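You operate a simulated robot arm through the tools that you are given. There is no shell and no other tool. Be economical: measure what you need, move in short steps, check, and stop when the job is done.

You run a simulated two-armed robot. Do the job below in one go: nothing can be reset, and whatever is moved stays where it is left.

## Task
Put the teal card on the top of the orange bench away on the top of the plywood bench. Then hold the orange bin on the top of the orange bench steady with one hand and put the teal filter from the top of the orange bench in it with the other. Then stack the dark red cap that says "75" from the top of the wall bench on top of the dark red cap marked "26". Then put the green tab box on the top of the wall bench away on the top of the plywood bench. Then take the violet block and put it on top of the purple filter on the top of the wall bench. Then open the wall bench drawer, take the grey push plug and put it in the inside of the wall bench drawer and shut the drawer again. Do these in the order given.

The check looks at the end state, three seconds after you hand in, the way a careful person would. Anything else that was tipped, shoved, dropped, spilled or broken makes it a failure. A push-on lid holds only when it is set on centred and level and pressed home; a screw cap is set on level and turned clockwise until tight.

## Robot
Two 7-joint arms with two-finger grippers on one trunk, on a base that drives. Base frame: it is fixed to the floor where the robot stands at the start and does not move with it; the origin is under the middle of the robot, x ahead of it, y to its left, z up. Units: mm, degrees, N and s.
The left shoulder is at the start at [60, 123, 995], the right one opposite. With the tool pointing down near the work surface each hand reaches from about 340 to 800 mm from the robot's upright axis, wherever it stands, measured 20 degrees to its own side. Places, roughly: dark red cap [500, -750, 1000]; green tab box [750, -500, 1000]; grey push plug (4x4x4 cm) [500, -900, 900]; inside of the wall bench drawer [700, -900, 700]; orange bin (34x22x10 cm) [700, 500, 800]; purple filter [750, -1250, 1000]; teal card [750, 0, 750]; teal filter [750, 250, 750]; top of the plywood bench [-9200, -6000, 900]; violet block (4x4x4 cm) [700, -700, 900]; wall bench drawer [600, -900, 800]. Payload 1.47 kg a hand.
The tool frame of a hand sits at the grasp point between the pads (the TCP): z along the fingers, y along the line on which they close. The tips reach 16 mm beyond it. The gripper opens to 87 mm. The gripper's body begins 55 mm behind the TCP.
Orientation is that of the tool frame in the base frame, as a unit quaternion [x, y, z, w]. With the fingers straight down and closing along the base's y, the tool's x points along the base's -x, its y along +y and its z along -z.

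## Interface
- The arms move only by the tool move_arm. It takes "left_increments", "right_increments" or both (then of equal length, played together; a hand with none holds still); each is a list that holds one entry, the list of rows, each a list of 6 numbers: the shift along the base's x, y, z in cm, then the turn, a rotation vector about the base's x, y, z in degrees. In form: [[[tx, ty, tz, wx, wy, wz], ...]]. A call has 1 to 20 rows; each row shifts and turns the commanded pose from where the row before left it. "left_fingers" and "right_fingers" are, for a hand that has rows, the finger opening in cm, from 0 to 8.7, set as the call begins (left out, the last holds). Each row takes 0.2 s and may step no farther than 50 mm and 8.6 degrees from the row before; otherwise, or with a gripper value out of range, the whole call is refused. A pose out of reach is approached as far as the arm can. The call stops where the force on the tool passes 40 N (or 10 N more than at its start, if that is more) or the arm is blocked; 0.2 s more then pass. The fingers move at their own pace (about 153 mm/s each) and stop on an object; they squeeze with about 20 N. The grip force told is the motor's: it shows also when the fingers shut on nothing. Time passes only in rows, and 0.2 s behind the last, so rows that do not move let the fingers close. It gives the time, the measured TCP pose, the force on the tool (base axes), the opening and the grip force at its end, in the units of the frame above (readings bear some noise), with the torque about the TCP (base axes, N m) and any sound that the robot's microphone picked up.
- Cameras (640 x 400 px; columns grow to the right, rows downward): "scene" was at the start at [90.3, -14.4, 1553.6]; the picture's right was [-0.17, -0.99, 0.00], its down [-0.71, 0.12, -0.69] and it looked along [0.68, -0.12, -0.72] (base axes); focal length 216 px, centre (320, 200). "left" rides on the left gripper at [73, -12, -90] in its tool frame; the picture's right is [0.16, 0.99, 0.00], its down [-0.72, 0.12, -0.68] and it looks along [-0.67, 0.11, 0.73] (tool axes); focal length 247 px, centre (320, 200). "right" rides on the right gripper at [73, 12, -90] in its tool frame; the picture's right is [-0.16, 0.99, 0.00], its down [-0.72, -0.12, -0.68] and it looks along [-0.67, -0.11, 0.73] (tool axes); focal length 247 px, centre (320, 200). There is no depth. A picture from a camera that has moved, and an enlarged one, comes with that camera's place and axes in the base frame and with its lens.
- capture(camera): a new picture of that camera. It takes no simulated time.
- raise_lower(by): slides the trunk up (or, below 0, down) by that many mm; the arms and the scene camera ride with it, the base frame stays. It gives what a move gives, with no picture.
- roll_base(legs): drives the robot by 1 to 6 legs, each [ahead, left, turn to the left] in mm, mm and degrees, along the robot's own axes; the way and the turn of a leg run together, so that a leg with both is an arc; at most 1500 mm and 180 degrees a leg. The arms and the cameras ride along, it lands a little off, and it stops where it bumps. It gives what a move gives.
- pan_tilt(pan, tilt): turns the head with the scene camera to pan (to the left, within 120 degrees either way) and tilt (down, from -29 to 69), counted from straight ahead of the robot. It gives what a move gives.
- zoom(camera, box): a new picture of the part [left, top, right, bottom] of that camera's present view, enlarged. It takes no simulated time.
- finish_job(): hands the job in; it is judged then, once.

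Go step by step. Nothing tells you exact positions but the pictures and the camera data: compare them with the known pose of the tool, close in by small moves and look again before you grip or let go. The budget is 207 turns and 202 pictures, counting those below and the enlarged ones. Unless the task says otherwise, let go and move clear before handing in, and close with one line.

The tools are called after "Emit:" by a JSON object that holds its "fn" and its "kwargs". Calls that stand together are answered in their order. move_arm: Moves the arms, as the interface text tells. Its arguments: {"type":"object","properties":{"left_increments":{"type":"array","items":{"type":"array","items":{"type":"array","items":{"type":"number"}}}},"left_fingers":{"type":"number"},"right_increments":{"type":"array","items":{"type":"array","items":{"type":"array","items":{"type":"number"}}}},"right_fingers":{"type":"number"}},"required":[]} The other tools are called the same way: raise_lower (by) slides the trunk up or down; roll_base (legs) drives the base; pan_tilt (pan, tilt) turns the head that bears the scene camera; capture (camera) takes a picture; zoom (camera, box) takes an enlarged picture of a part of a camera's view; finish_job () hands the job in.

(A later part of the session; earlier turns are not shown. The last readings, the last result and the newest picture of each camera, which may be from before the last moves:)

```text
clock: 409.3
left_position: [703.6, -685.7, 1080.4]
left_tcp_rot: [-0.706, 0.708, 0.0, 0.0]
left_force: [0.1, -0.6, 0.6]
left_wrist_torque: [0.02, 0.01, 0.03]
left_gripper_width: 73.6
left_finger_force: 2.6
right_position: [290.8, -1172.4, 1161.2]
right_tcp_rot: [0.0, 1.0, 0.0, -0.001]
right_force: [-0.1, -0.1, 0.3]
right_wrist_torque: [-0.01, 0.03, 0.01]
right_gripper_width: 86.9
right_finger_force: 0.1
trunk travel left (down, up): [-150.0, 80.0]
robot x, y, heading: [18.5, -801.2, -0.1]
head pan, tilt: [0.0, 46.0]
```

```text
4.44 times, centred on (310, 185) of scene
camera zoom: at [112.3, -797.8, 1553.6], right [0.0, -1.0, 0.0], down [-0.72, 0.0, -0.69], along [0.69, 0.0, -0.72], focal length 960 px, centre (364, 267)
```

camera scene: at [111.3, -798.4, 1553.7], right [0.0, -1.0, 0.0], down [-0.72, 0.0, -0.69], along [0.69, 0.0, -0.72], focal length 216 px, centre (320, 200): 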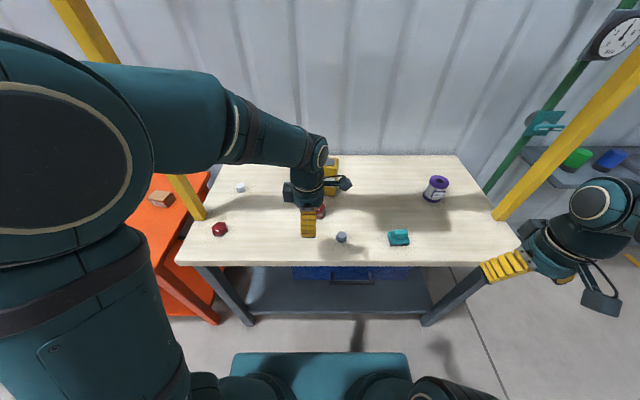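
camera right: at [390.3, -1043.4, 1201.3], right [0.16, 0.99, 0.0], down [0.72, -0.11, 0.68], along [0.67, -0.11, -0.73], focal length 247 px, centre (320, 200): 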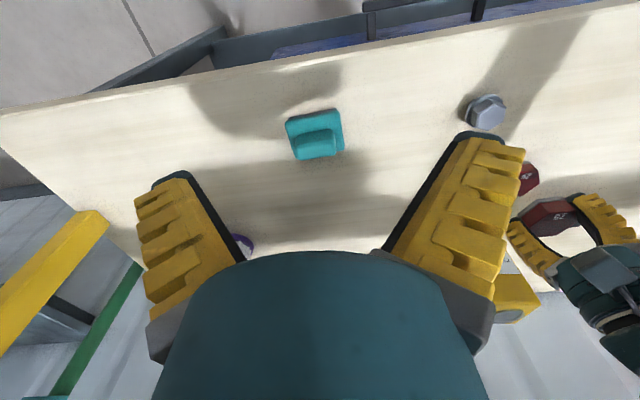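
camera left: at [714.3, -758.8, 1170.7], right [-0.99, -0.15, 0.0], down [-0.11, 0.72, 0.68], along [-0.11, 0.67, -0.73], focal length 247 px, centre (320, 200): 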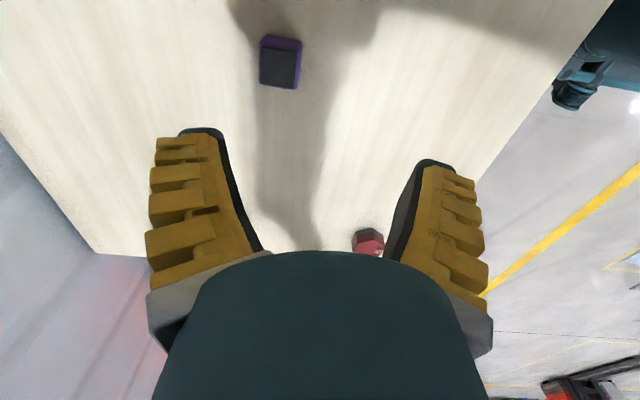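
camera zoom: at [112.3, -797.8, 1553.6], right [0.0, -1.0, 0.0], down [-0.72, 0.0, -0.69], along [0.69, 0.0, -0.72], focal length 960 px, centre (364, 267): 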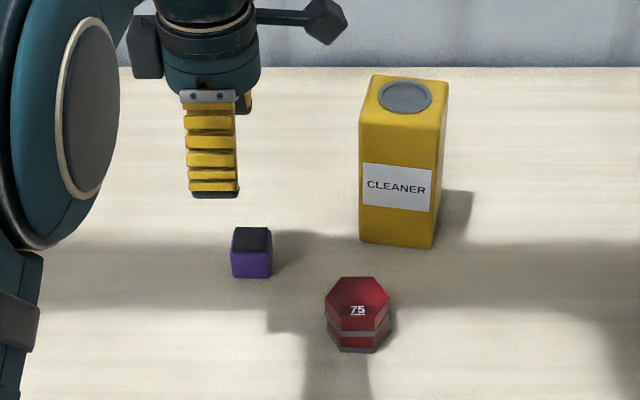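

The block is at (736, -693), top z ≈ 940. To keep the hand's camera away from the cleaner bottle I turn the hand back to close along y.

Emit:
{"fn": "move_arm", "kwargs": {"left_increments": [[[0.3, -0.07, 0, 0, 0, -8.2], [0.3, -0.07, 0, 0, 0, -8.2], [0.3, -0.07, 0, 0, 0, -8.2], [0.3, -0.07, 0, 0, 0, -8.2], [0.3, -0.07, 0, 0, 0, -8.2], [0.3, -0.07, 0, 0, 0, -8.2], [0.3, -0.07, 0, 0, 0, -8.2], [0.3, -0.07, -2, 0, 0, -8.2], [0.3, -0.07, -2, 0, 0, -8.2], [0.3, -0.07, -2, 0, 0, -8.2], [0.2, 0, -2, 0, 0, -8]]], "left_fingers": 7}}

Emit:
{"fn": "capture", "kwargs": {"camera": "left"}}

Emit:
{"fn": "zoom", "kwargs": {"camera": "scene", "box": [250, 140, 370, 230]}}

```text
clock: 411.7
left_position: [733.9, -693.7, 1002.2]
left_tcp_rot: [0.004, 1.0, -0.001, 0.001]
left_force: [0.1, -0.5, -0.3]
left_wrist_torque: [0.02, 0.01, -0.03]
left_gripper_width: 73.6
left_finger_force: 2.4
right_position: [290.0, -1172.0, 1161.2]
right_tcp_rot: [0.0, 1.0, -0.001, 0.0]
right_force: [-0.2, 0.1, 0.5]
right_wrist_torque: [-0.02, -0.02, 0.0]
right_gripper_width: 87.1
right_finger_force: 0.0
trunk travel left (down, up): [-150.0, 80.0]
robot x, y, heading: [18.6, -797.6, 0.0]
head pan, tilt: [0.0, 46.0]
```

```text
80 pictures are left
camera left: at [660.8, -705.1, 1090.7], right [-0.15, 0.99, 0.0], down [0.72, 0.11, 0.68], along [0.67, 0.1, -0.73], focal length 247 px, centre (320, 200)
```

left: 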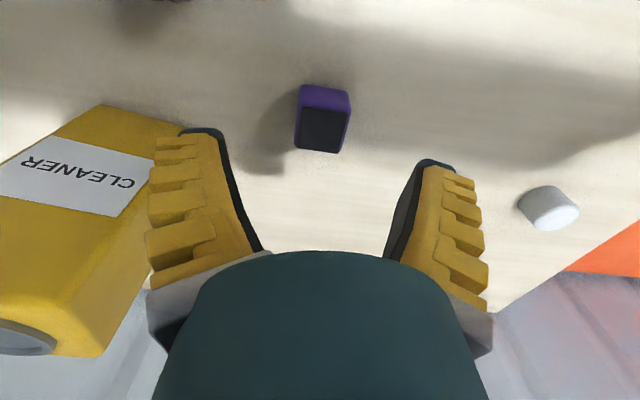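

```text
4.44 times, centred on (310, 185) of scene
camera zoom: at [111.0, -798.2, 1553.7], right [0.0, -1.0, 0.0], down [-0.72, 0.0, -0.69], along [0.69, 0.0, -0.72], focal length 960 px, centre (364, 267)
```

zoom: 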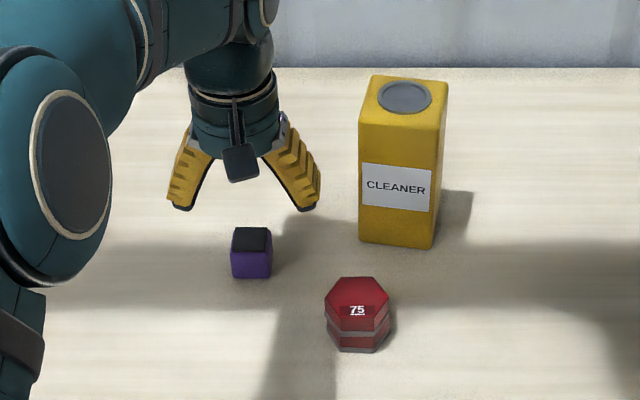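

Emit:
{"fn": "move_arm", "kwargs": {"left_increments": [[[0.3, 0, -3, 0, 0, 0], [0, 0, -3, 0, 0, 0], [0, 0, -1.5, 0, 0, 0], [0, 0, 0, 0, 0, 0]]], "left_fingers": 6.5}}

Emit:
{"fn": "capture", "kwargs": {"camera": "left"}}

```text
clock: 412.7
left_position: [736.0, -693.6, 926.2]
left_tcp_rot: [0.001, 1.0, 0.0, 0.0]
left_force: [1.0, 0.2, -0.1]
left_wrist_torque: [0.01, 0.01, 0.01]
left_gripper_width: 69.2
left_finger_force: 3.2
right_position: [288.8, -1172.6, 1161.8]
right_tcp_rot: [0.0, 1.0, 0.0, 0.0]
right_force: [0.3, 0.1, 0.3]
right_wrist_torque: [-0.03, 0.02, 0.03]
right_gripper_width: 86.9
right_finger_force: 0.0
trunk travel left (down, up): [-150.0, 80.0]
robot x, y, heading: [17.9, -794.5, 0.1]
head pan, tilt: [0.0, 46.0]
```

```text
78 pictures are left
camera left: at [662.8, -705.2, 1015.9], right [-0.15, 0.99, 0.0], down [0.72, 0.11, 0.68], along [0.67, 0.11, -0.73], focal length 247 px, centre (320, 200)
```

left: 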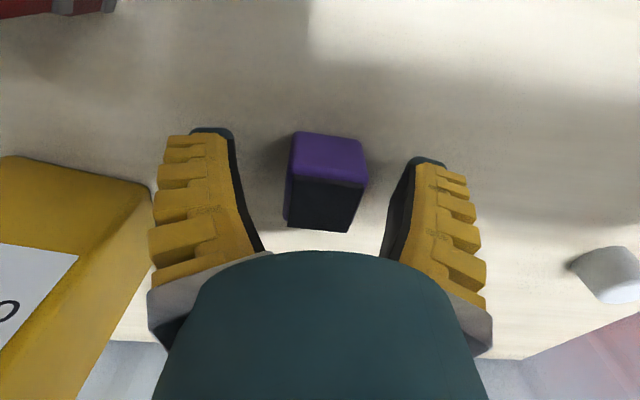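

Emit:
{"fn": "move_arm", "kwargs": {"left_increments": [[[0, 0, 0, 0, 0, 0], [0, 0, 0, 0, 0, 0], [0, 0, 0, 0, 0, 0], [0, 0, 0.5, 0, 0, 0], [0, 0, 2, 0, 0, 0], [0, 0, 3, 0, 0, 0], [0, 0, 4.5, 0, 0, 0], [0, 0, 4.5, 0, 0, 0], [0, 0, 4.5, 0, 0, 0]]], "left_fingers": 2.5}}

Emit:
{"fn": "capture", "kwargs": {"camera": "left"}}

Emit:
{"fn": "zoom", "kwargs": {"camera": "scene", "box": [250, 120, 370, 230]}}

```text
clock: 414.7
left_position: [735.5, -695.2, 1118.9]
left_tcp_rot: [0.003, 1.0, 0.0, 0.0]
left_force: [1.0, 0.2, -0.1]
left_wrist_torque: [-0.02, -0.01, 0.03]
left_gripper_width: 29.4
left_finger_force: 19.9
right_position: [288.7, -1172.0, 1161.2]
right_tcp_rot: [0.0, 1.0, 0.0, 0.0]
right_force: [1.2, 0.7, -0.2]
right_wrist_torque: [-0.02, 0.01, 0.01]
right_gripper_width: 87.0
right_finger_force: 0.1
trunk travel left (down, up): [-150.0, 80.0]
robot x, y, heading: [18.9, -797.5, 0.3]
head pan, tilt: [0.0, 46.0]
```

```text
77 pictures are left
camera left: at [661.7, -705.1, 1207.7], right [-0.15, 0.99, 0.0], down [0.72, 0.11, 0.68], along [0.67, 0.1, -0.73], focal length 247 px, centre (320, 200)
```

left: 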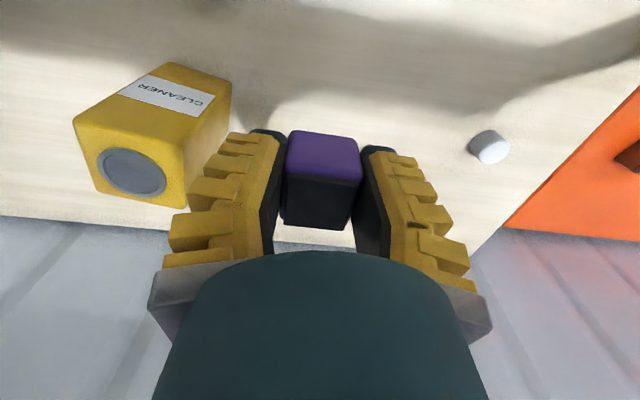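

```text
3.64 times, centred on (310, 175) of scene
camera zoom: at [110.1, -798.5, 1553.8], right [0.0, -1.0, 0.0], down [-0.72, 0.0, -0.69], along [0.69, 0.0, -0.72], focal length 785 px, centre (356, 291)
```

zoom: 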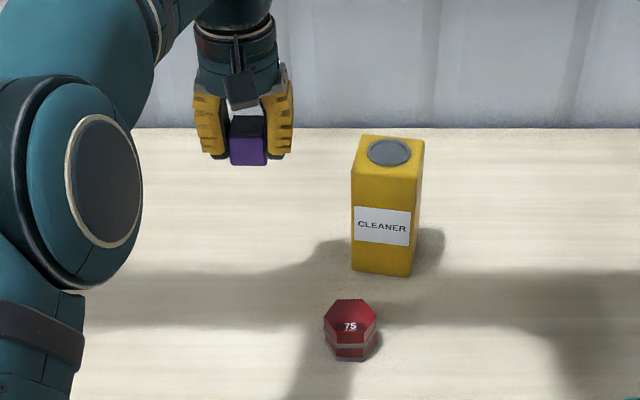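

Block held. I draw it back, slide the base right, and look at the purple filter.

Emit:
{"fn": "move_arm", "kwargs": {"left_increments": [[[-4.5, 0, 0.5, 0, 0, 0], [-4.5, 0, 0.5, 0, 0, 0], [-4.5, 0, 0.5, 0, 0, 0], [-4.5, 0, 0.5, 0, 0, 0], [-4.5, 0, 0.5, 0, 0, 0]]]}}

Emit:
{"fn": "roll_base", "kwargs": {"legs": [[-60, 0, 0], [0, -430, 0], [70, 0, 0]]}}

Emit:
{"fn": "pan_tilt", "kwargs": {"pan": -5, "tilt": 42}}

Emit:
{"fn": "capture", "kwargs": {"camera": "scene"}}

Emit:
{"fn": "zoom", "kwargs": {"camera": "scene", "box": [260, 130, 420, 230]}}

```text
clock: 415.9
left_position: [507.9, -694.8, 1142.0]
left_tcp_rot: [0.001, 1.0, 0.0, 0.001]
left_force: [-0.6, -0.1, -0.8]
left_wrist_torque: [-0.04, -0.03, -0.03]
left_gripper_width: 29.2
left_finger_force: 20.0
right_position: [288.9, -1172.1, 1161.1]
right_tcp_rot: [0.0, 1.0, 0.0, 0.001]
right_force: [0.5, 0.1, 0.5]
right_wrist_torque: [-0.01, 0.02, -0.01]
right_gripper_width: 86.9
right_finger_force: 0.2
trunk travel left (down, up): [-150.0, 80.0]
robot x, y, heading: [19.6, -797.6, -0.0]
head pan, tilt: [0.0, 46.0]
```

```text
clock: 421.4
left_position: [522.4, -1121.9, 1141.6]
left_tcp_rot: [0.003, 1.0, -0.001, -0.002]
left_force: [0.8, 0.4, -1.6]
left_wrist_torque: [0.01, 0.01, -0.03]
left_gripper_width: 29.3
left_finger_force: 19.7
right_position: [300.6, -1601.6, 1161.5]
right_tcp_rot: [0.001, 1.0, 0.0, -0.001]
right_force: [0.8, 0.1, 0.1]
right_wrist_torque: [-0.01, -0.03, 0.01]
right_gripper_width: 87.4
right_finger_force: 0.0
trunk travel left (down, up): [-150.0, 80.0]
robot x, y, heading: [30.5, -1221.9, -0.0]
head pan, tilt: [0.0, 46.0]
```

```text
clock: 422.0
left_position: [520.8, -1122.9, 1142.6]
left_tcp_rot: [0.002, 1.0, 0.0, 0.0]
left_force: [1.0, 0.3, -0.7]
left_wrist_torque: [-0.01, -0.01, 0.01]
left_gripper_width: 29.3
left_finger_force: 19.5
right_position: [299.0, -1601.6, 1162.5]
right_tcp_rot: [0.001, 1.0, 0.0, 0.0]
right_force: [-0.7, 0.2, -0.1]
right_wrist_torque: [0.03, 0.01, -0.02]
right_gripper_width: 87.1
right_finger_force: 0.1
trunk travel left (down, up): [-150.0, 80.0]
robot x, y, heading: [28.2, -1225.1, -0.1]
head pan, tilt: [-5.0, 42.0]
```

```text
75 pictures are left
camera scene: at [122.7, -1233.8, 1559.5], right [-0.09, -1.0, 0.0], down [-0.67, 0.06, -0.74], along [0.74, -0.06, -0.67], focal length 216 px, centre (320, 200)
```

scene: 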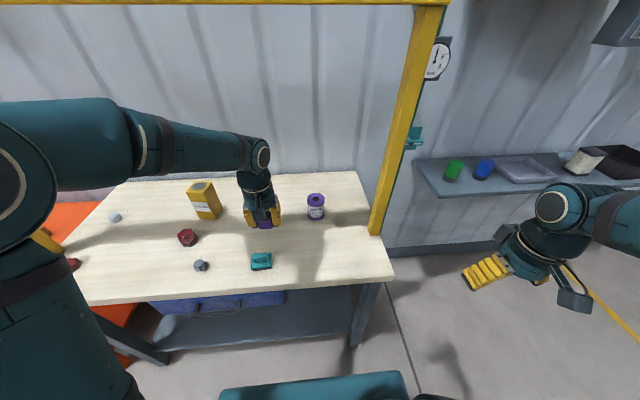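

```text
4.00 times, centred on (340, 180) of scene
camera zoom: at [122.7, -1233.8, 1559.5], right [-0.09, -1.0, 0.0], down [-0.67, 0.06, -0.74], along [0.74, -0.06, -0.67], focal length 864 px, centre (240, 280)
```

zoom: 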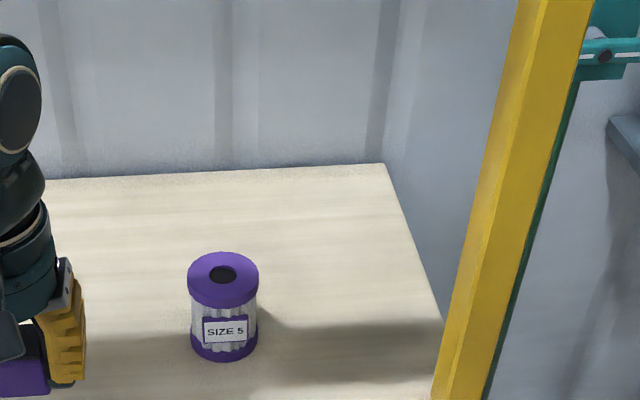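

Emit:
{"fn": "move_arm", "kwargs": {"left_increments": [[[3.4, -2.9, 0, 0, 0, 0], [3.4, -2.9, 0, 0, 0, 0], [3.4, -2.9, 0, 0, 0, 0], [3.4, -2.9, 0, 0, 0, 0], [3.4, -2.9, 0, 0, 0, 0], [0, 0, 0, 0, 0, 0]]]}}

Emit:
{"fn": "capture", "kwargs": {"camera": "left"}}

Emit:
{"fn": "zoom", "kwargs": {"camera": "scene", "box": [260, 130, 420, 230]}}

```text
clock: 423.4
left_position: [689.4, -1267.6, 1142.5]
left_tcp_rot: [0.003, 1.0, 0.0, -0.001]
left_force: [-0.3, -0.3, -0.9]
left_wrist_torque: [-0.01, -0.05, 0.03]
left_gripper_width: 29.5
left_finger_force: 19.9
right_position: [298.6, -1601.3, 1161.5]
right_tcp_rot: [0.001, 1.0, 0.0, 0.0]
right_force: [-0.5, 0.6, 0.4]
right_wrist_torque: [-0.03, 0.0, 0.02]
right_gripper_width: 87.2
right_finger_force: 0.2
trunk travel left (down, up): [-150.0, 80.0]
robot x, y, heading: [28.2, -1227.4, -0.0]
head pan, tilt: [-5.0, 42.0]
```

```text
73 pictures are left
camera left: at [615.8, -1279.5, 1233.0], right [-0.15, 0.99, 0.0], down [0.72, 0.11, 0.68], along [0.67, 0.1, -0.73], focal length 247 px, centre (320, 200)
```

left: 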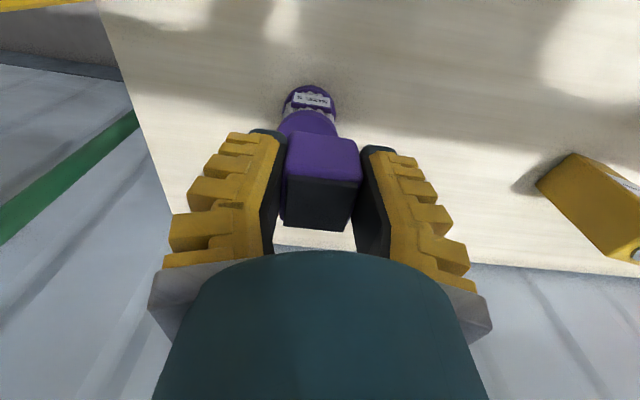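

```text
4.00 times, centred on (340, 180) of scene
camera zoom: at [121.8, -1233.0, 1559.6], right [-0.09, -1.0, 0.0], down [-0.67, 0.06, -0.74], along [0.74, -0.07, -0.67], focal length 864 px, centre (240, 280)
```

zoom: 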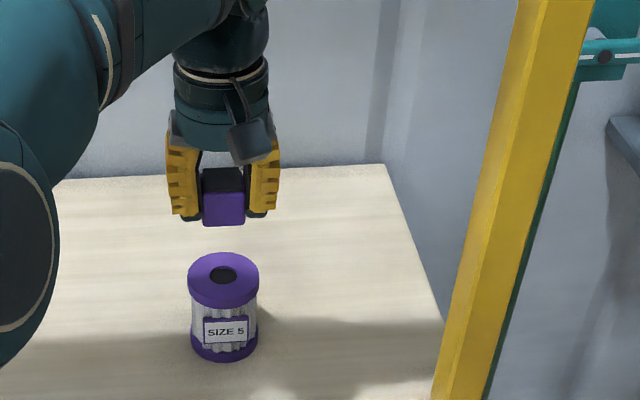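

Emit:
{"fn": "move_arm", "kwargs": {"left_increments": [[[2.8, -0.2, 0, 0, 0, 0], [2.8, -0.1, -2, 0, 0, 0], [0, 0, -4, 0, 0, 0], [0, 0, -3, 0, 0, 0], [0, 0, 0, 0, 0, 0]]]}}

Emit:
{"fn": "zoom", "kwargs": {"camera": "left", "box": [220, 60, 420, 250]}}

Emit:
{"fn": "zoom", "kwargs": {"camera": "scene", "box": [280, 170, 360, 230]}}

```text
clock: 424.6
left_position: [737.0, -1262.7, 1053.1]
left_tcp_rot: [0.002, 1.0, 0.001, 0.0]
left_force: [-0.2, -0.3, -1.0]
left_wrist_torque: [-0.02, 0.02, 0.0]
left_gripper_width: 29.6
left_finger_force: 20.3
left hand out of reach, approached as far as the arm can: row 2
right_position: [299.1, -1600.7, 1162.0]
right_tcp_rot: [0.0, 1.0, 0.0, 0.001]
right_force: [0.4, 0.0, 0.4]
right_wrist_torque: [0.0, 0.03, -0.02]
right_gripper_width: 87.2
right_finger_force: 0.0
trunk travel left (down, up): [-150.0, 80.0]
robot x, y, heading: [27.5, -1228.0, -0.1]
head pan, tilt: [-5.0, 42.0]
```

```text
2.11 times, centred on (320, 155) of left
camera zoom: at [663.3, -1275.1, 1142.7], right [-0.15, 0.99, 0.0], down [0.72, 0.11, 0.68], along [0.67, 0.1, -0.73], focal length 520 px, centre (320, 295)
```

zoom: 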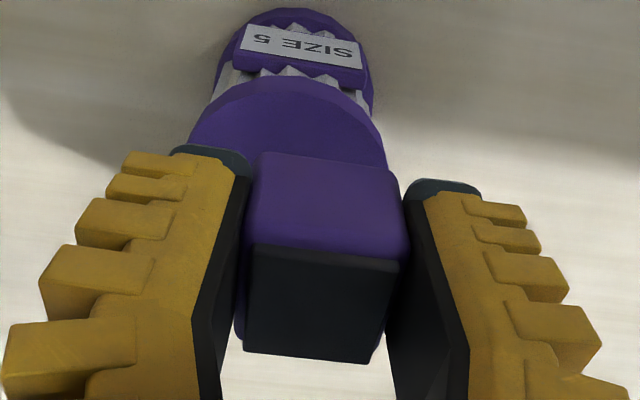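

```text
6.67 times, centred on (320, 200) of scene
camera zoom: at [122.4, -1233.8, 1559.6], right [-0.09, -1.0, 0.0], down [-0.67, 0.06, -0.74], along [0.74, -0.06, -0.67], focal length 1440 px, centre (320, 200)
```

zoom: 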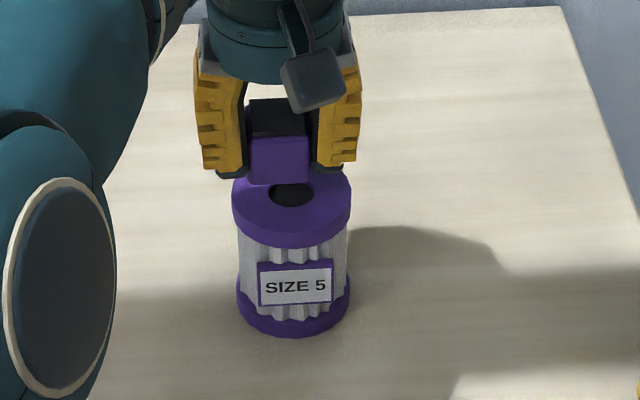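

The arm is at its reach limit there; I rise a bit and shift the base right and ahead.

Emit:
{"fn": "move_arm", "kwargs": {"left_increments": [[[-2, 0, 3, 0, 0, 0], [-2, 0, 2, 0, 0, 0]]]}}

Emit:
{"fn": "roll_base", "kwargs": {"legs": [[25, -80, 0]]}}

Emit:
{"fn": "zoom", "kwargs": {"camera": "scene", "box": [220, 130, 380, 230]}}

```text
clock: 425.2
left_position: [697.0, -1263.5, 1103.2]
left_tcp_rot: [0.002, 1.0, 0.001, 0.0]
left_force: [-0.3, 0.0, -0.5]
left_wrist_torque: [-0.01, 0.01, 0.03]
left_gripper_width: 29.1
left_finger_force: 20.5
right_position: [299.8, -1599.9, 1161.9]
right_tcp_rot: [0.001, 1.0, -0.001, -0.001]
right_force: [0.4, -0.3, -0.4]
right_wrist_torque: [0.01, -0.03, -0.01]
right_gripper_width: 87.1
right_finger_force: 0.1
trunk travel left (down, up): [-150.0, 80.0]
robot x, y, heading: [28.5, -1222.7, 0.0]
head pan, tilt: [-5.0, 42.0]
```

```text
clock: 426.6
left_position: [722.5, -1342.7, 1103.2]
left_tcp_rot: [0.003, 1.0, 0.001, 0.0]
left_force: [0.6, 0.1, -1.1]
left_wrist_torque: [0.03, 0.02, -0.01]
left_gripper_width: 29.5
left_finger_force: 19.8
right_position: [324.3, -1681.9, 1160.4]
right_tcp_rot: [0.002, 1.0, 0.0, -0.001]
right_force: [0.0, 0.6, 0.6]
right_wrist_torque: [0.03, 0.01, 0.01]
right_gripper_width: 86.9
right_finger_force: 0.2
trunk travel left (down, up): [-150.0, 80.0]
robot x, y, heading: [51.9, -1303.5, -0.0]
head pan, tilt: [-5.0, 42.0]
```

```text
4.00 times, centred on (300, 180) of scene
camera zoom: at [148.3, -1314.0, 1559.5], right [-0.09, -1.0, 0.0], down [-0.67, 0.06, -0.74], along [0.74, -0.06, -0.67], focal length 864 px, centre (400, 280)
```

zoom: 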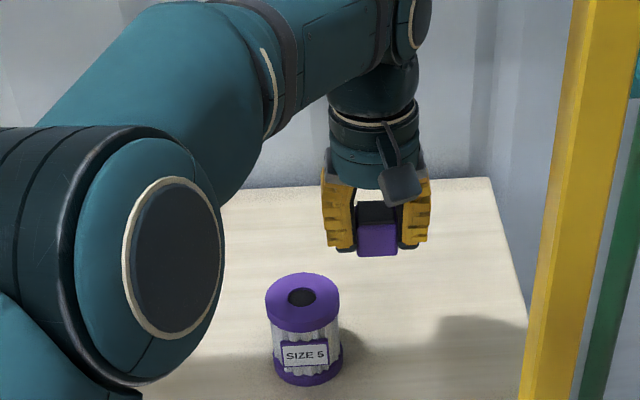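

Emit:
{"fn": "move_arm", "kwargs": {"left_increments": [[[1.5, 3.7, 0, 0, 0, 0], [1.4, 3.7, 0, 0, 0, 0], [0, 0, -3, 0, 0, 0], [0, 0, -2.5, 0, 0, 0], [0, 0, 0, 0, 0, 0]]]}}

Emit:
{"fn": "zoom", "kwargs": {"camera": "left", "box": [220, 60, 420, 250]}}

Emit:
{"fn": "zoom", "kwargs": {"camera": "scene", "box": [250, 160, 350, 235]}}

```text
clock: 427.8
left_position: [752.3, -1267.8, 1049.3]
left_tcp_rot: [0.002, 1.0, 0.001, 0.0]
left_force: [0.0, -0.5, -0.4]
left_wrist_torque: [0.02, -0.02, 0.01]
left_gripper_width: 29.2
left_finger_force: 19.9
right_position: [324.8, -1679.5, 1160.5]
right_tcp_rot: [0.001, 1.0, -0.001, 0.0]
right_force: [0.1, 0.5, 0.2]
right_wrist_torque: [0.03, 0.0, 0.02]
right_gripper_width: 86.7
right_finger_force: 0.1
trunk travel left (down, up): [-150.0, 80.0]
robot x, y, heading: [55.1, -1300.2, -0.2]
head pan, tilt: [-5.0, 42.0]
```

```text
2.11 times, centred on (320, 155) of left
camera zoom: at [678.5, -1279.9, 1138.5], right [-0.15, 0.99, 0.0], down [0.72, 0.11, 0.68], along [0.67, 0.1, -0.73], focal length 520 px, centre (320, 295)
```

zoom: 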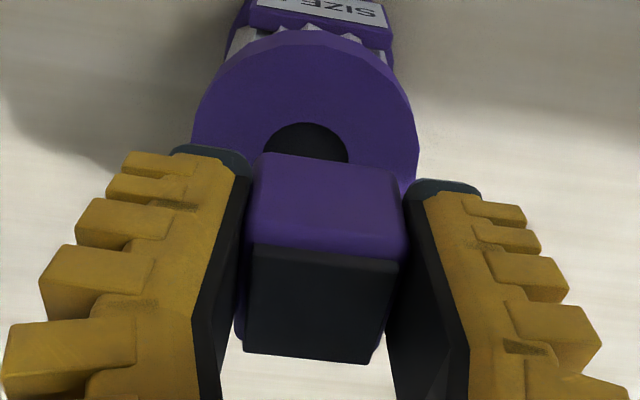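

```text
5.33 times, centred on (300, 198) of scene
camera zoom: at [147.7, -1313.3, 1559.5], right [-0.09, -1.0, 0.0], down [-0.67, 0.06, -0.74], along [0.74, -0.06, -0.67], focal length 1152 px, centre (427, 213)
```

zoom: 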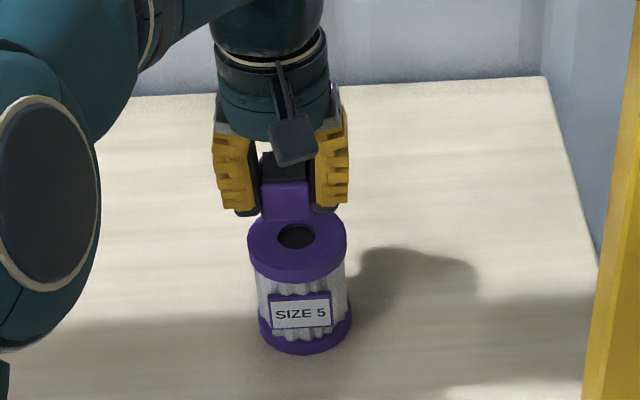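

Aligned within a few mm; I correct (+3, -3) mm and lower.

Emit:
{"fn": "move_arm", "kwargs": {"left_increments": [[[0.3, -0.3, -1, 0, 0, 0], [0, 0, -1, 0, 0, 0], [0, 0, -0.3, 0, 0, 0], [0, 0, 0, 0, 0, 0]]]}}

Emit:
{"fn": "zoom", "kwargs": {"camera": "scene", "box": [250, 160, 350, 235]}}

Emit:
{"fn": "zoom", "kwargs": {"camera": "left", "box": [220, 60, 420, 250]}}

```text
clock: 428.8
left_position: [753.6, -1270.9, 1025.4]
left_tcp_rot: [0.003, 1.0, 0.0, 0.0]
left_force: [-0.1, 0.4, -1.6]
left_wrist_torque: [0.01, -0.01, 0.04]
left_gripper_width: 29.3
left_finger_force: 19.4
right_position: [324.2, -1680.0, 1161.4]
right_tcp_rot: [0.001, 1.0, 0.0, -0.001]
right_force: [-0.5, -1.0, 0.3]
right_wrist_torque: [0.01, 0.0, -0.01]
right_gripper_width: 87.0
right_finger_force: 0.0
trunk travel left (down, up): [-150.0, 80.0]
robot x, y, heading: [57.7, -1301.4, -0.0]
head pan, tilt: [-5.0, 42.0]
```

```text
5.33 times, centred on (300, 198) of scene
camera zoom: at [147.9, -1313.1, 1559.5], right [-0.09, -1.0, 0.0], down [-0.67, 0.06, -0.74], along [0.74, -0.06, -0.67], focal length 1152 px, centre (427, 213)
```

zoom: 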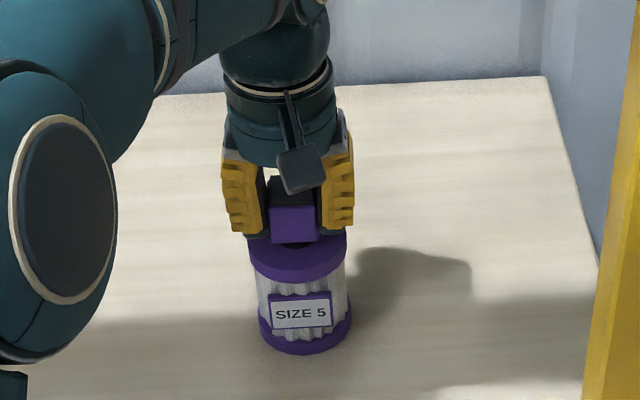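

```text
2.11 times, centred on (320, 155) of left
camera zoom: at [680.9, -1282.8, 1115.1], right [-0.15, 0.99, 0.0], down [0.72, 0.11, 0.68], along [0.67, 0.1, -0.73], focal length 520 px, centre (320, 295)
```

zoom: 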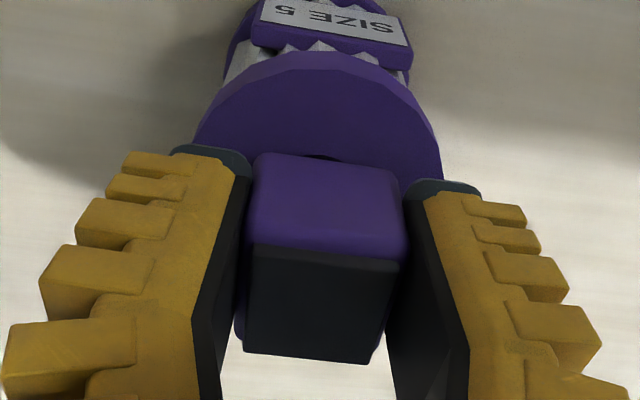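

The block is really a 30 mm cube held about 9 mm ahead of the TCP, so I shift back 8 mm (and -2 mm in y) before setting it down.

Emit:
{"fn": "move_arm", "kwargs": {"left_increments": [[[-0.8, -0.2, 0, 0, 0, 0], [0, 0, 0, 0, 0, 0]]]}}

Emit:
{"fn": "zoom", "kwargs": {"camera": "scene", "box": [270, 180, 330, 235]}}

Emit:
{"fn": "zoom", "kwargs": {"camera": "left", "box": [220, 60, 420, 250]}}

```text
clock: 429.4
left_position: [746.7, -1273.2, 1026.0]
left_tcp_rot: [0.003, 1.0, 0.001, 0.0]
left_force: [0.1, 0.1, -0.7]
left_wrist_torque: [0.0, 0.02, 0.0]
left_gripper_width: 29.3
left_finger_force: 19.8
right_position: [325.2, -1680.4, 1162.5]
right_tcp_rot: [0.0, 1.0, 0.0, 0.0]
right_force: [0.4, -0.8, -0.5]
right_wrist_torque: [-0.01, 0.01, 0.02]
right_gripper_width: 86.9
right_finger_force: 0.0
trunk travel left (down, up): [-150.0, 80.0]
robot x, y, heading: [51.5, -1307.3, 0.0]
head pan, tilt: [-5.0, 42.0]
```

```text
7.27 times, centred on (300, 208) of scene
camera zoom: at [148.3, -1313.1, 1559.4], right [-0.09, -1.0, 0.0], down [-0.67, 0.06, -0.74], along [0.74, -0.06, -0.67], focal length 1571 px, centre (466, 146)
```

zoom: 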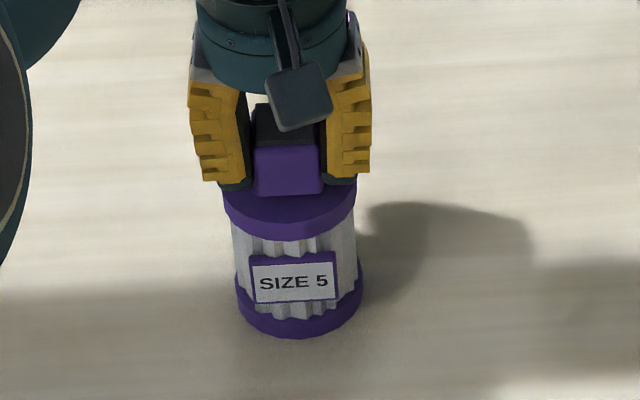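

```text
2.11 times, centred on (320, 155) of left
camera zoom: at [673.1, -1284.8, 1115.2], right [-0.15, 0.99, 0.0], down [0.72, 0.11, 0.68], along [0.67, 0.11, -0.73], focal length 520 px, centre (320, 295)
```

zoom: 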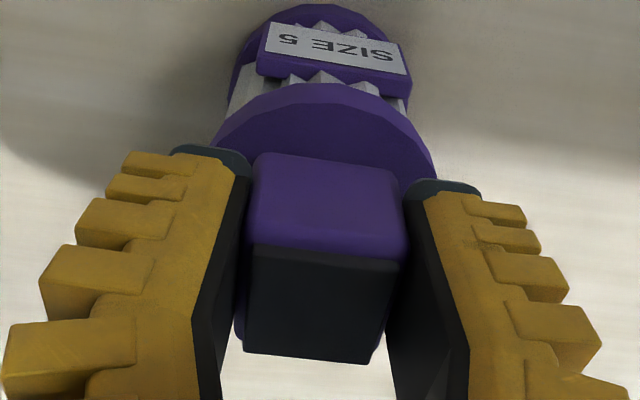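

Emit:
{"fn": "move_arm", "kwargs": {"left_increments": [[[0.2, 0, -0.2, 0, 0, 0], [0, 0, -0.2, 0, 0, 0], [0, 0, -0.2, 0, 0, 0], [0, 0, 0, 0, 0, 0]]]}}

```text
clock: 430.4
left_position: [747.7, -1274.1, 1019.6]
left_tcp_rot: [0.003, 1.0, 0.0, 0.0]
left_force: [-0.6, -1.1, -1.4]
left_wrist_torque: [0.04, -0.02, -0.01]
left_gripper_width: 29.5
left_finger_force: 20.2
right_position: [323.3, -1681.1, 1161.6]
right_tcp_rot: [0.001, 1.0, 0.0, 0.001]
right_force: [0.7, 0.8, -0.2]
right_wrist_torque: [0.0, -0.03, -0.01]
right_gripper_width: 87.1
right_finger_force: 0.1
trunk travel left (down, up): [-150.0, 80.0]
robot x, y, heading: [56.5, -1303.1, -0.0]
head pan, tilt: [-5.0, 42.0]
```

Emit:
{"fn": "move_arm", "kwargs": {"left_increments": [[[0, 0, -0.15, 0, 0, 0], [0, 0, -0.15, 0, 0, 0], [0, 0, -0.15, 0, 0, 0], [0, 0, 0, 0, 0, 0]]]}}

```text
clock: 431.4
left_position: [747.9, -1273.6, 1016.1]
left_tcp_rot: [0.003, 1.0, 0.0, 0.001]
left_force: [-0.4, 0.0, 7.7]
left_wrist_torque: [-0.05, -0.02, 0.02]
left_gripper_width: 31.9
left_finger_force: 19.7
right_position: [323.5, -1680.9, 1162.3]
right_tcp_rot: [0.001, 1.0, -0.001, 0.0]
right_force: [0.0, -0.3, -0.4]
right_wrist_torque: [0.0, 0.0, 0.0]
right_gripper_width: 86.8
right_finger_force: 0.1
trunk travel left (down, up): [-150.0, 80.0]
robot x, y, heading: [52.8, -1302.3, 0.1]
head pan, tilt: [-5.0, 42.0]
```

Contact. I open and rise.

Emit:
{"fn": "move_arm", "kwargs": {"left_increments": [[[0, 0, 0, 0, 0, 0], [0, 0, 0, 0, 0, 0], [0, 0, 0, 0, 0, 0], [0, 0, 1, 0, 0, 0], [0, 0, 3, 0, 0, 0], [0, 0, 4, 0, 0, 0], [-2, 0, 4, 0, 0, 0], [-4.5, 0, 0, 0, 0, 0], [-4.5, 0, 0, 0, 0, 0]]], "left_fingers": 5}}

Emit:
{"fn": "zoom", "kwargs": {"camera": "scene", "box": [250, 160, 350, 235]}}

Emit:
{"fn": "capture", "kwargs": {"camera": "left"}}

```text
clock: 433.4
left_position: [637.4, -1272.5, 1136.1]
left_tcp_rot: [0.004, 1.0, 0.0, 0.0]
left_force: [0.0, -1.0, -0.7]
left_wrist_torque: [-0.04, 0.0, 0.02]
left_gripper_width: 55.5
left_finger_force: 3.6
right_position: [321.9, -1678.3, 1162.9]
right_tcp_rot: [0.001, 1.0, 0.0, 0.0]
right_force: [0.0, 0.1, 0.5]
right_wrist_torque: [-0.01, -0.01, -0.02]
right_gripper_width: 87.1
right_finger_force: 0.1
trunk travel left (down, up): [-150.0, 80.0]
robot x, y, heading: [56.6, -1308.0, 0.1]
head pan, tilt: [-5.0, 42.0]
```

```text
5.33 times, centred on (300, 198) of scene
camera zoom: at [146.3, -1313.0, 1559.6], right [-0.09, -1.0, 0.0], down [-0.67, 0.06, -0.74], along [0.74, -0.06, -0.67], focal length 1152 px, centre (427, 213)
```

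zoom: 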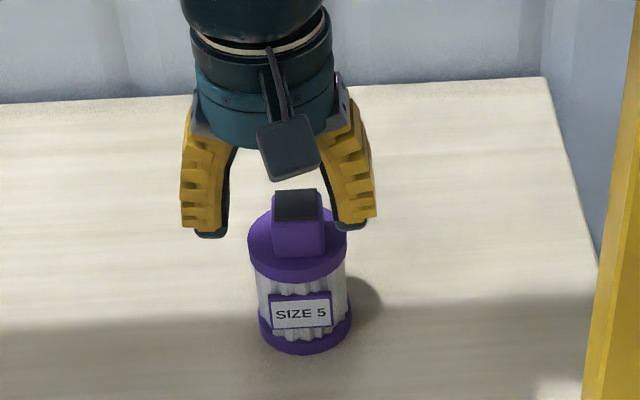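

```text
61 pictures are left
camera left: at [562.9, -1284.2, 1224.7], right [-0.15, 0.99, 0.0], down [0.72, 0.11, 0.68], along [0.67, 0.1, -0.73], focal length 247 px, centre (320, 200)
```

left: 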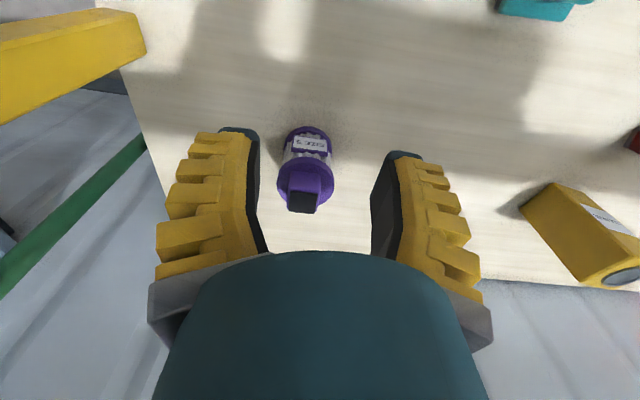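

The violet block sits centred on the purple filter. Next, the drawer: I draw the arm in, back off and centre in front of it.

Emit:
{"fn": "move_arm", "kwargs": {"left_increments": [[[-4.5, 0.5, 0, 0, 0, 0], [-4.5, 0.5, 0, 0, 0, 0], [-4.5, 0.5, 0, 0, 0, 0], [-4.5, 0.5, 0, 0, 0, 0], [-4, 0.5, 0, 0, 0, 0]]]}}

Emit:
{"fn": "roll_base", "kwargs": {"legs": [[-360, 0, 0], [0, 400, 0]]}}

Emit:
{"fn": "pan_tilt", "kwargs": {"pan": 0, "tilt": 40}}

Emit:
{"fn": "capture", "kwargs": {"camera": "scene"}}

Emit:
{"fn": "zoom", "kwargs": {"camera": "scene", "box": [250, 150, 410, 250]}}

```text
clock: 434.6
left_position: [415.9, -1247.3, 1134.5]
left_tcp_rot: [0.003, 1.0, -0.001, 0.002]
left_force: [-0.9, 0.9, 0.9]
left_wrist_torque: [-0.02, 0.0, 0.0]
left_gripper_width: 55.4
left_finger_force: 3.7
right_position: [322.9, -1679.7, 1161.5]
right_tcp_rot: [0.001, 1.0, 0.0, 0.0]
right_force: [-0.1, 0.6, 0.1]
right_wrist_torque: [-0.01, -0.05, -0.01]
right_gripper_width: 87.0
right_finger_force: 0.0
trunk travel left (down, up): [-150.0, 80.0]
robot x, y, heading: [55.0, -1305.1, -0.1]
head pan, tilt: [-5.0, 42.0]
```

```text
clock: 440.6
left_position: [56.3, -846.2, 1135.1]
left_tcp_rot: [0.001, 1.0, 0.0, 0.0]
left_force: [0.0, 0.4, -0.4]
left_wrist_torque: [-0.01, 0.0, 0.02]
left_gripper_width: 55.1
left_finger_force: 3.8
right_position: [-35.2, -1278.6, 1161.9]
right_tcp_rot: [-0.002, 1.0, 0.0, 0.0]
right_force: [0.1, 0.3, 0.1]
right_wrist_torque: [0.01, 0.02, 0.01]
right_gripper_width: 87.0
right_finger_force: 0.1
trunk travel left (down, up): [-150.0, 80.0]
robot x, y, heading: [-308.6, -906.3, 0.2]
head pan, tilt: [-5.0, 42.0]
```

```text
clock: 441.3
left_position: [56.5, -844.6, 1137.4]
left_tcp_rot: [0.001, 1.0, 0.0, 0.0]
left_force: [-0.4, -1.6, -0.1]
left_wrist_torque: [0.0, 0.02, 0.01]
left_gripper_width: 55.2
left_finger_force: 3.7
right_position: [-34.8, -1278.9, 1161.1]
right_tcp_rot: [-0.001, 1.0, 0.0, 0.0]
right_force: [0.3, -0.2, -0.2]
right_wrist_torque: [0.0, 0.02, 0.0]
right_gripper_width: 87.1
right_finger_force: 0.0
trunk travel left (down, up): [-150.0, 80.0]
robot x, y, heading: [-305.8, -904.2, 0.2]
head pan, tilt: [0.0, 40.0]
```

```text
60 pictures are left
camera scene: at [-210.8, -904.2, 1562.4], right [0.0, -1.0, 0.0], down [-0.64, 0.0, -0.77], along [0.77, 0.0, -0.64], focal length 216 px, centre (320, 200)
```

scene: 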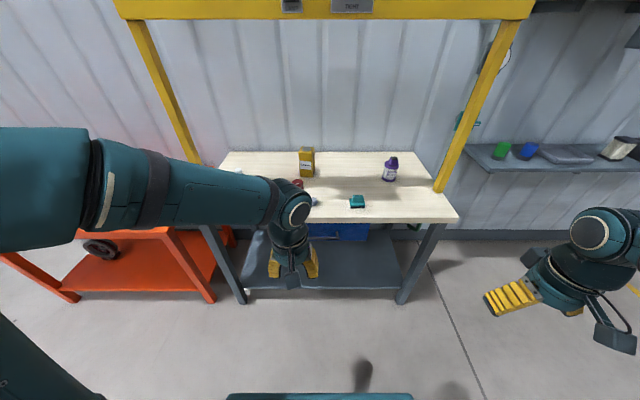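

```text
4.00 times, centred on (330, 200) of scene
camera zoom: at [-210.8, -904.2, 1562.4], right [0.0, -1.0, 0.0], down [-0.64, 0.0, -0.77], along [0.77, 0.0, -0.64], focal length 864 px, centre (280, 200)
```

zoom: 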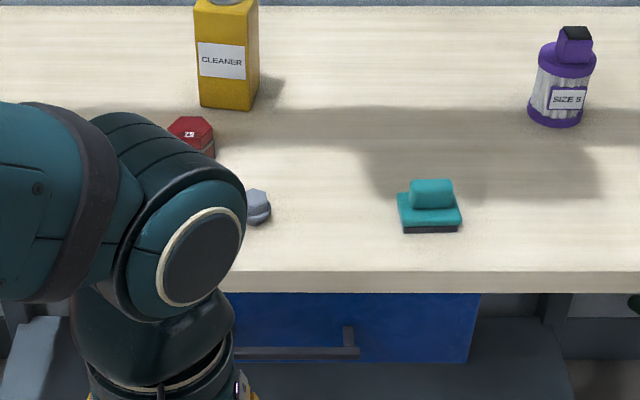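

The drawer's handle bar is near (430, -920, ~790). I turn the left hand to point forward with fingers closing vertically, to take the bar.

Emit:
{"fn": "move_arm", "kwargs": {"left_increments": [[[0.7, -0.4, -1.5, -4.95, -4.95, 4.95], [0.7, -0.4, -1.5, -4.95, -4.95, 4.95], [0.7, -0.4, -1.5, -4.95, -4.95, 4.95], [0.7, -0.4, -1.5, -4.95, -4.95, 4.95], [0.7, -0.4, -1.5, -4.95, -4.95, 4.95], [0.7, -0.4, -1.5, -4.95, -4.95, 4.95], [0.7, -0.4, -1.5, -4.95, -4.95, 4.95], [0.7, -0.4, -1.5, -4.95, -4.95, 4.95], [0.7, -0.4, -1.5, -4.95, -4.95, 4.95], [0.7, -0.4, -1.5, -4.95, -4.95, 4.95], [0.7, -0.4, -1.5, -4.95, -4.95, 4.95], [0.7, -0.4, -1.5, -4.95, -4.95, 4.95], [0.7, -0.4, -1.5, -4.95, -4.95, 4.95], [0.7, -0.4, -1.5, -4.95, -4.95, 4.95]]], "left_fingers": 7}}

Emit:
{"fn": "capture", "kwargs": {"camera": "left"}}

Emit:
{"fn": "capture", "kwargs": {"camera": "scene"}}

```text
clock: 444.3
left_position: [192.0, -915.1, 928.4]
left_tcp_rot: [-0.501, 0.499, -0.499, 0.501]
left_force: [-1.1, 0.0, 0.7]
left_wrist_torque: [-0.02, -0.01, 0.01]
left_gripper_width: 73.7
left_finger_force: 2.1
left hand out of reach, approached as far as the arm can: row 5, 6, 7, 8
right_position: [-34.7, -1277.8, 1161.3]
right_tcp_rot: [-0.001, 1.0, 0.001, 0.001]
right_force: [0.5, -0.4, -0.7]
right_wrist_torque: [0.0, 0.0, -0.03]
right_gripper_width: 87.1
right_finger_force: 0.0
trunk travel left (down, up): [-150.0, 80.0]
robot x, y, heading: [-311.2, -904.1, 0.1]
head pan, tilt: [0.0, 40.0]
```

```text
58 pictures are left
camera left: at [102.0, -988.1, 940.7], right [0.0, -0.16, -0.99], down [-0.68, 0.72, -0.12], along [0.73, 0.67, -0.11], focal length 247 px, centre (320, 200)
```

left: 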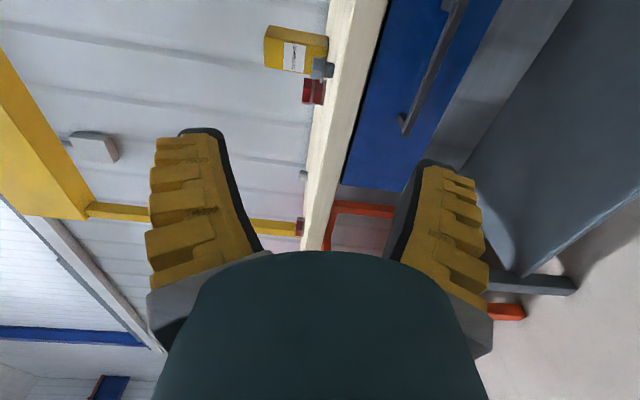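

```text
57 pictures are left
camera scene: at [-210.2, -904.4, 1562.4], right [0.0, -1.0, 0.0], down [-0.64, 0.0, -0.77], along [0.77, 0.0, -0.64], focal length 216 px, centre (320, 200)
```

scene: 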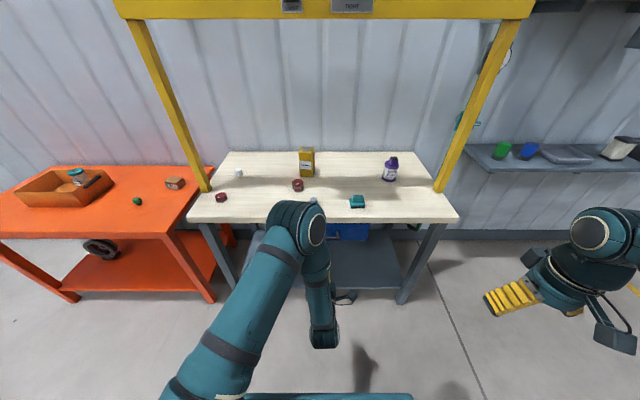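

The hand points forward. By both views the bar is at x ≈ 443, z ≈ 791, from y -845 to -987. I move in front of it.

Emit:
{"fn": "move_arm", "kwargs": {"left_increments": [[[2, 0, -4, 0, 0, 0], [3, 0, -3.5, 0, 0, 0], [3.5, 0, -3, 0, 0, 0], [4, 0, -2, 0, 0, 0], [4, 0, -1.2, 0, 0, 0], [2, 0, 0, 0, 0, 0], [0, 0, 0, 0, 0, 0]]]}}

Emit:
{"fn": "capture", "kwargs": {"camera": "left"}}

Emit:
{"fn": "capture", "kwargs": {"camera": "right"}}

```text
clock: 445.9
left_position: [376.9, -914.9, 792.2]
left_tcp_rot: [-0.5, 0.5, -0.5, 0.501]
left_force: [0.3, -0.5, -0.1]
left_wrist_torque: [-0.01, -0.04, 0.0]
left_gripper_width: 73.3
left_finger_force: 2.4
right_position: [-34.6, -1278.7, 1160.8]
right_tcp_rot: [-0.001, 1.0, 0.0, -0.001]
right_force: [-0.4, -0.6, 0.7]
right_wrist_torque: [0.0, 0.0, -0.02]
right_gripper_width: 86.8
right_finger_force: 0.0
trunk travel left (down, up): [-150.0, 80.0]
robot x, y, heading: [-307.3, -903.4, 0.1]
head pan, tilt: [0.0, 40.0]
```

```text
56 pictures are left
camera left: at [286.4, -988.6, 804.2], right [0.0, -0.16, -0.99], down [-0.68, 0.72, -0.11], along [0.73, 0.67, -0.11], focal length 247 px, centre (320, 200)
```

left: 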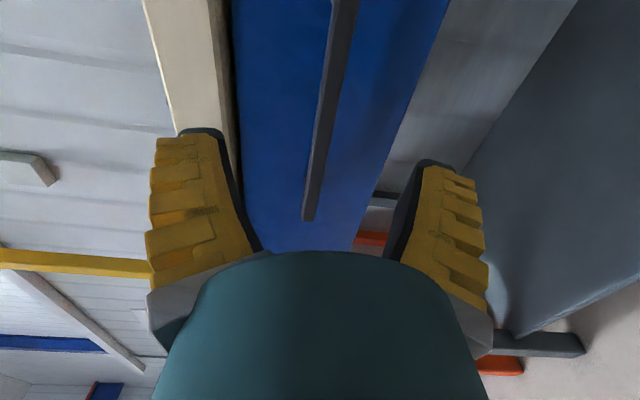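

```text
55 pictures are left
camera right: at [-108.6, -1267.4, 1251.3], right [0.16, 0.99, 0.0], down [0.72, -0.11, 0.68], along [0.67, -0.11, -0.73], focal length 247 px, centre (320, 200)
```

right: 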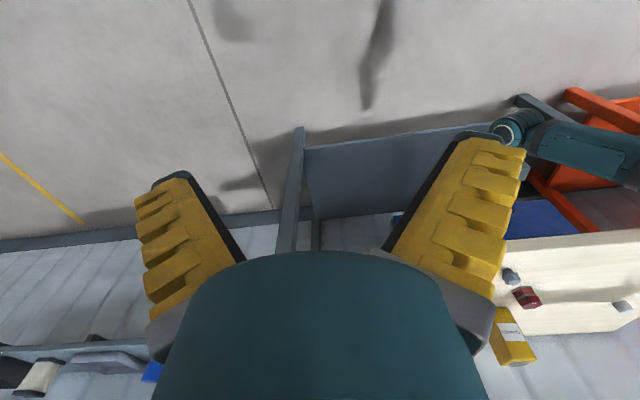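

The bar lies centred between the fingers. I advance onto it.

Emit:
{"fn": "move_arm", "kwargs": {"left_increments": [[[2, 0, -0.2, 0, 0, 0], [1.5, 0, 0, 0, 0, 0], [1, 0, 0, 0, 0, 0], [0, 0, 0, 0, 0, 0]]]}}

Emit:
{"fn": "capture", "kwargs": {"camera": "left"}}

```text
clock: 446.9
left_position: [421.5, -915.2, 791.5]
left_tcp_rot: [-0.5, 0.5, -0.499, 0.5]
left_force: [0.2, -0.7, 0.1]
left_wrist_torque: [0.01, -0.05, 0.01]
left_gripper_width: 73.9
left_finger_force: 3.1
right_position: [-35.9, -1278.8, 1161.7]
right_tcp_rot: [-0.001, 1.0, 0.002, 0.0]
right_force: [0.8, -0.1, 0.3]
right_wrist_torque: [-0.05, -0.01, -0.04]
right_gripper_width: 86.7
right_finger_force: 0.0
trunk travel left (down, up): [-150.0, 80.0]
robot x, y, heading: [-304.7, -900.8, 0.4]
head pan, tilt: [0.0, 40.0]
```

```text
54 pictures are left
camera left: at [330.8, -987.9, 802.7], right [0.0, -0.16, -0.99], down [-0.68, 0.72, -0.11], along [0.73, 0.67, -0.11], focal length 247 px, centre (320, 200)
```

left: 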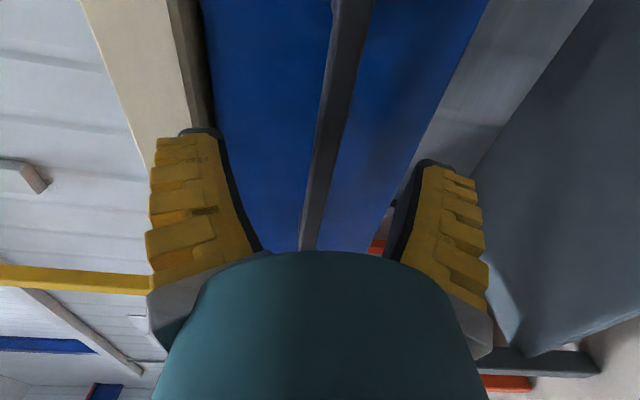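

Emit:
{"fn": "move_arm", "kwargs": {"left_increments": [[[0.6, 0, 0, 0, 0, 0], [0, 0, 0, 0, 0, 0]]]}}

Emit:
{"fn": "move_arm", "kwargs": {"left_increments": [[[0, 0, 0, 0, 0, 0], [0, 0, 0, 0, 0, 0], [0, 0, 0, 0, 0, 0], [0, 0, 0, 0, 0, 0]]], "left_fingers": 0}}

Emit:
{"fn": "capture", "kwargs": {"camera": "left"}}

```text
clock: 447.5
left_position: [426.8, -915.7, 790.9]
left_tcp_rot: [-0.499, 0.5, -0.5, 0.5]
left_force: [0.0, 0.1, -0.9]
left_wrist_torque: [-0.02, 0.0, 0.01]
left_gripper_width: 73.4
left_finger_force: 2.2
right_position: [-35.0, -1278.2, 1161.3]
right_tcp_rot: [-0.001, 1.0, 0.0, 0.0]
right_force: [-0.7, -0.5, 0.4]
right_wrist_torque: [0.02, 0.0, 0.0]
right_gripper_width: 87.0
right_finger_force: 0.0
trunk travel left (down, up): [-150.0, 80.0]
robot x, y, heading: [-303.1, -902.5, 0.3]
head pan, tilt: [0.0, 40.0]
```

```text
clock: 448.5
left_position: [425.9, -914.7, 789.8]
left_tcp_rot: [-0.5, 0.501, -0.499, 0.5]
left_force: [-10.8, 0.5, -2.8]
left_wrist_torque: [-0.05, 0.05, 0.07]
left_gripper_width: 6.2
left_finger_force: 29.6
right_position: [-35.9, -1278.4, 1161.5]
right_tcp_rot: [-0.001, 1.0, 0.0, 0.0]
right_force: [0.5, -0.7, -0.1]
right_wrist_torque: [-0.03, 0.02, 0.02]
right_gripper_width: 87.0
right_finger_force: 0.1
trunk travel left (down, up): [-150.0, 80.0]
robot x, y, heading: [-307.0, -900.4, 0.3]
head pan, tilt: [0.0, 40.0]
```

```text
53 pictures are left
camera left: at [336.2, -987.9, 802.0], right [0.0, -0.16, -0.99], down [-0.68, 0.72, -0.11], along [0.73, 0.67, -0.11], focal length 247 px, centre (320, 200)
```

left: 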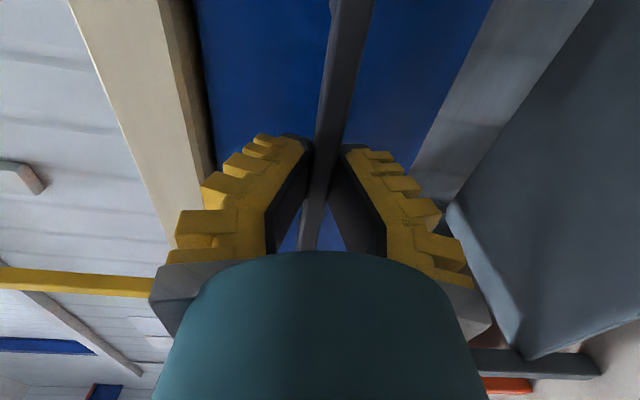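

The bar is gripped. I pull the drawer open with the arm.

Emit:
{"fn": "move_arm", "kwargs": {"left_increments": [[[-1, 0, 0, 0, 0, 0], [-1.5, 0, 0, 0, 0, 0], [-2, 0, 0, 0, 0, 0], [-2, 0, 0, 0, 0, 0], [-2, 0, 0, 0, 0, 0], [0, 0, 0, 0, 0, 0]]]}}

Emit:
{"fn": "capture", "kwargs": {"camera": "scene"}}

```text
clock: 449.9
left_position: [341.0, -915.1, 790.1]
left_tcp_rot: [0.5, -0.5, 0.5, -0.5]
left_force: [-0.2, -0.8, -3.5]
left_wrist_torque: [-0.01, 0.06, -0.09]
left_gripper_width: 5.8
left_finger_force: 30.8
right_position: [-34.9, -1279.0, 1161.8]
right_tcp_rot: [-0.001, 1.0, 0.001, 0.0]
right_force: [-0.3, -0.7, 0.3]
right_wrist_torque: [0.02, 0.0, 0.02]
right_gripper_width: 87.0
right_finger_force: 0.0
trunk travel left (down, up): [-150.0, 80.0]
robot x, y, heading: [-304.4, -902.9, -0.0]
head pan, tilt: [0.0, 40.0]
```

```text
52 pictures are left
camera scene: at [-210.4, -904.3, 1562.4], right [0.0, -1.0, 0.0], down [-0.64, 0.0, -0.77], along [0.77, 0.0, -0.64], focal length 216 px, centre (320, 200)
```

scene: 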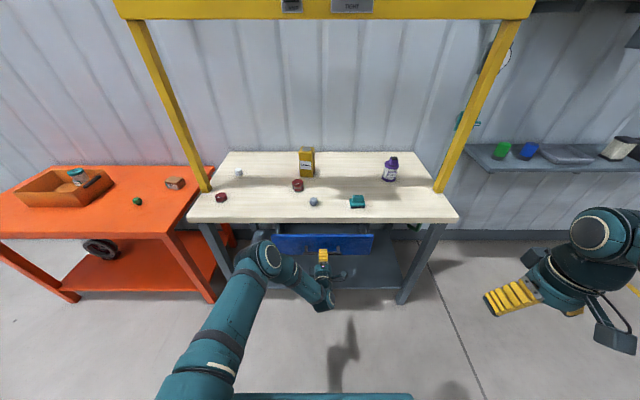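

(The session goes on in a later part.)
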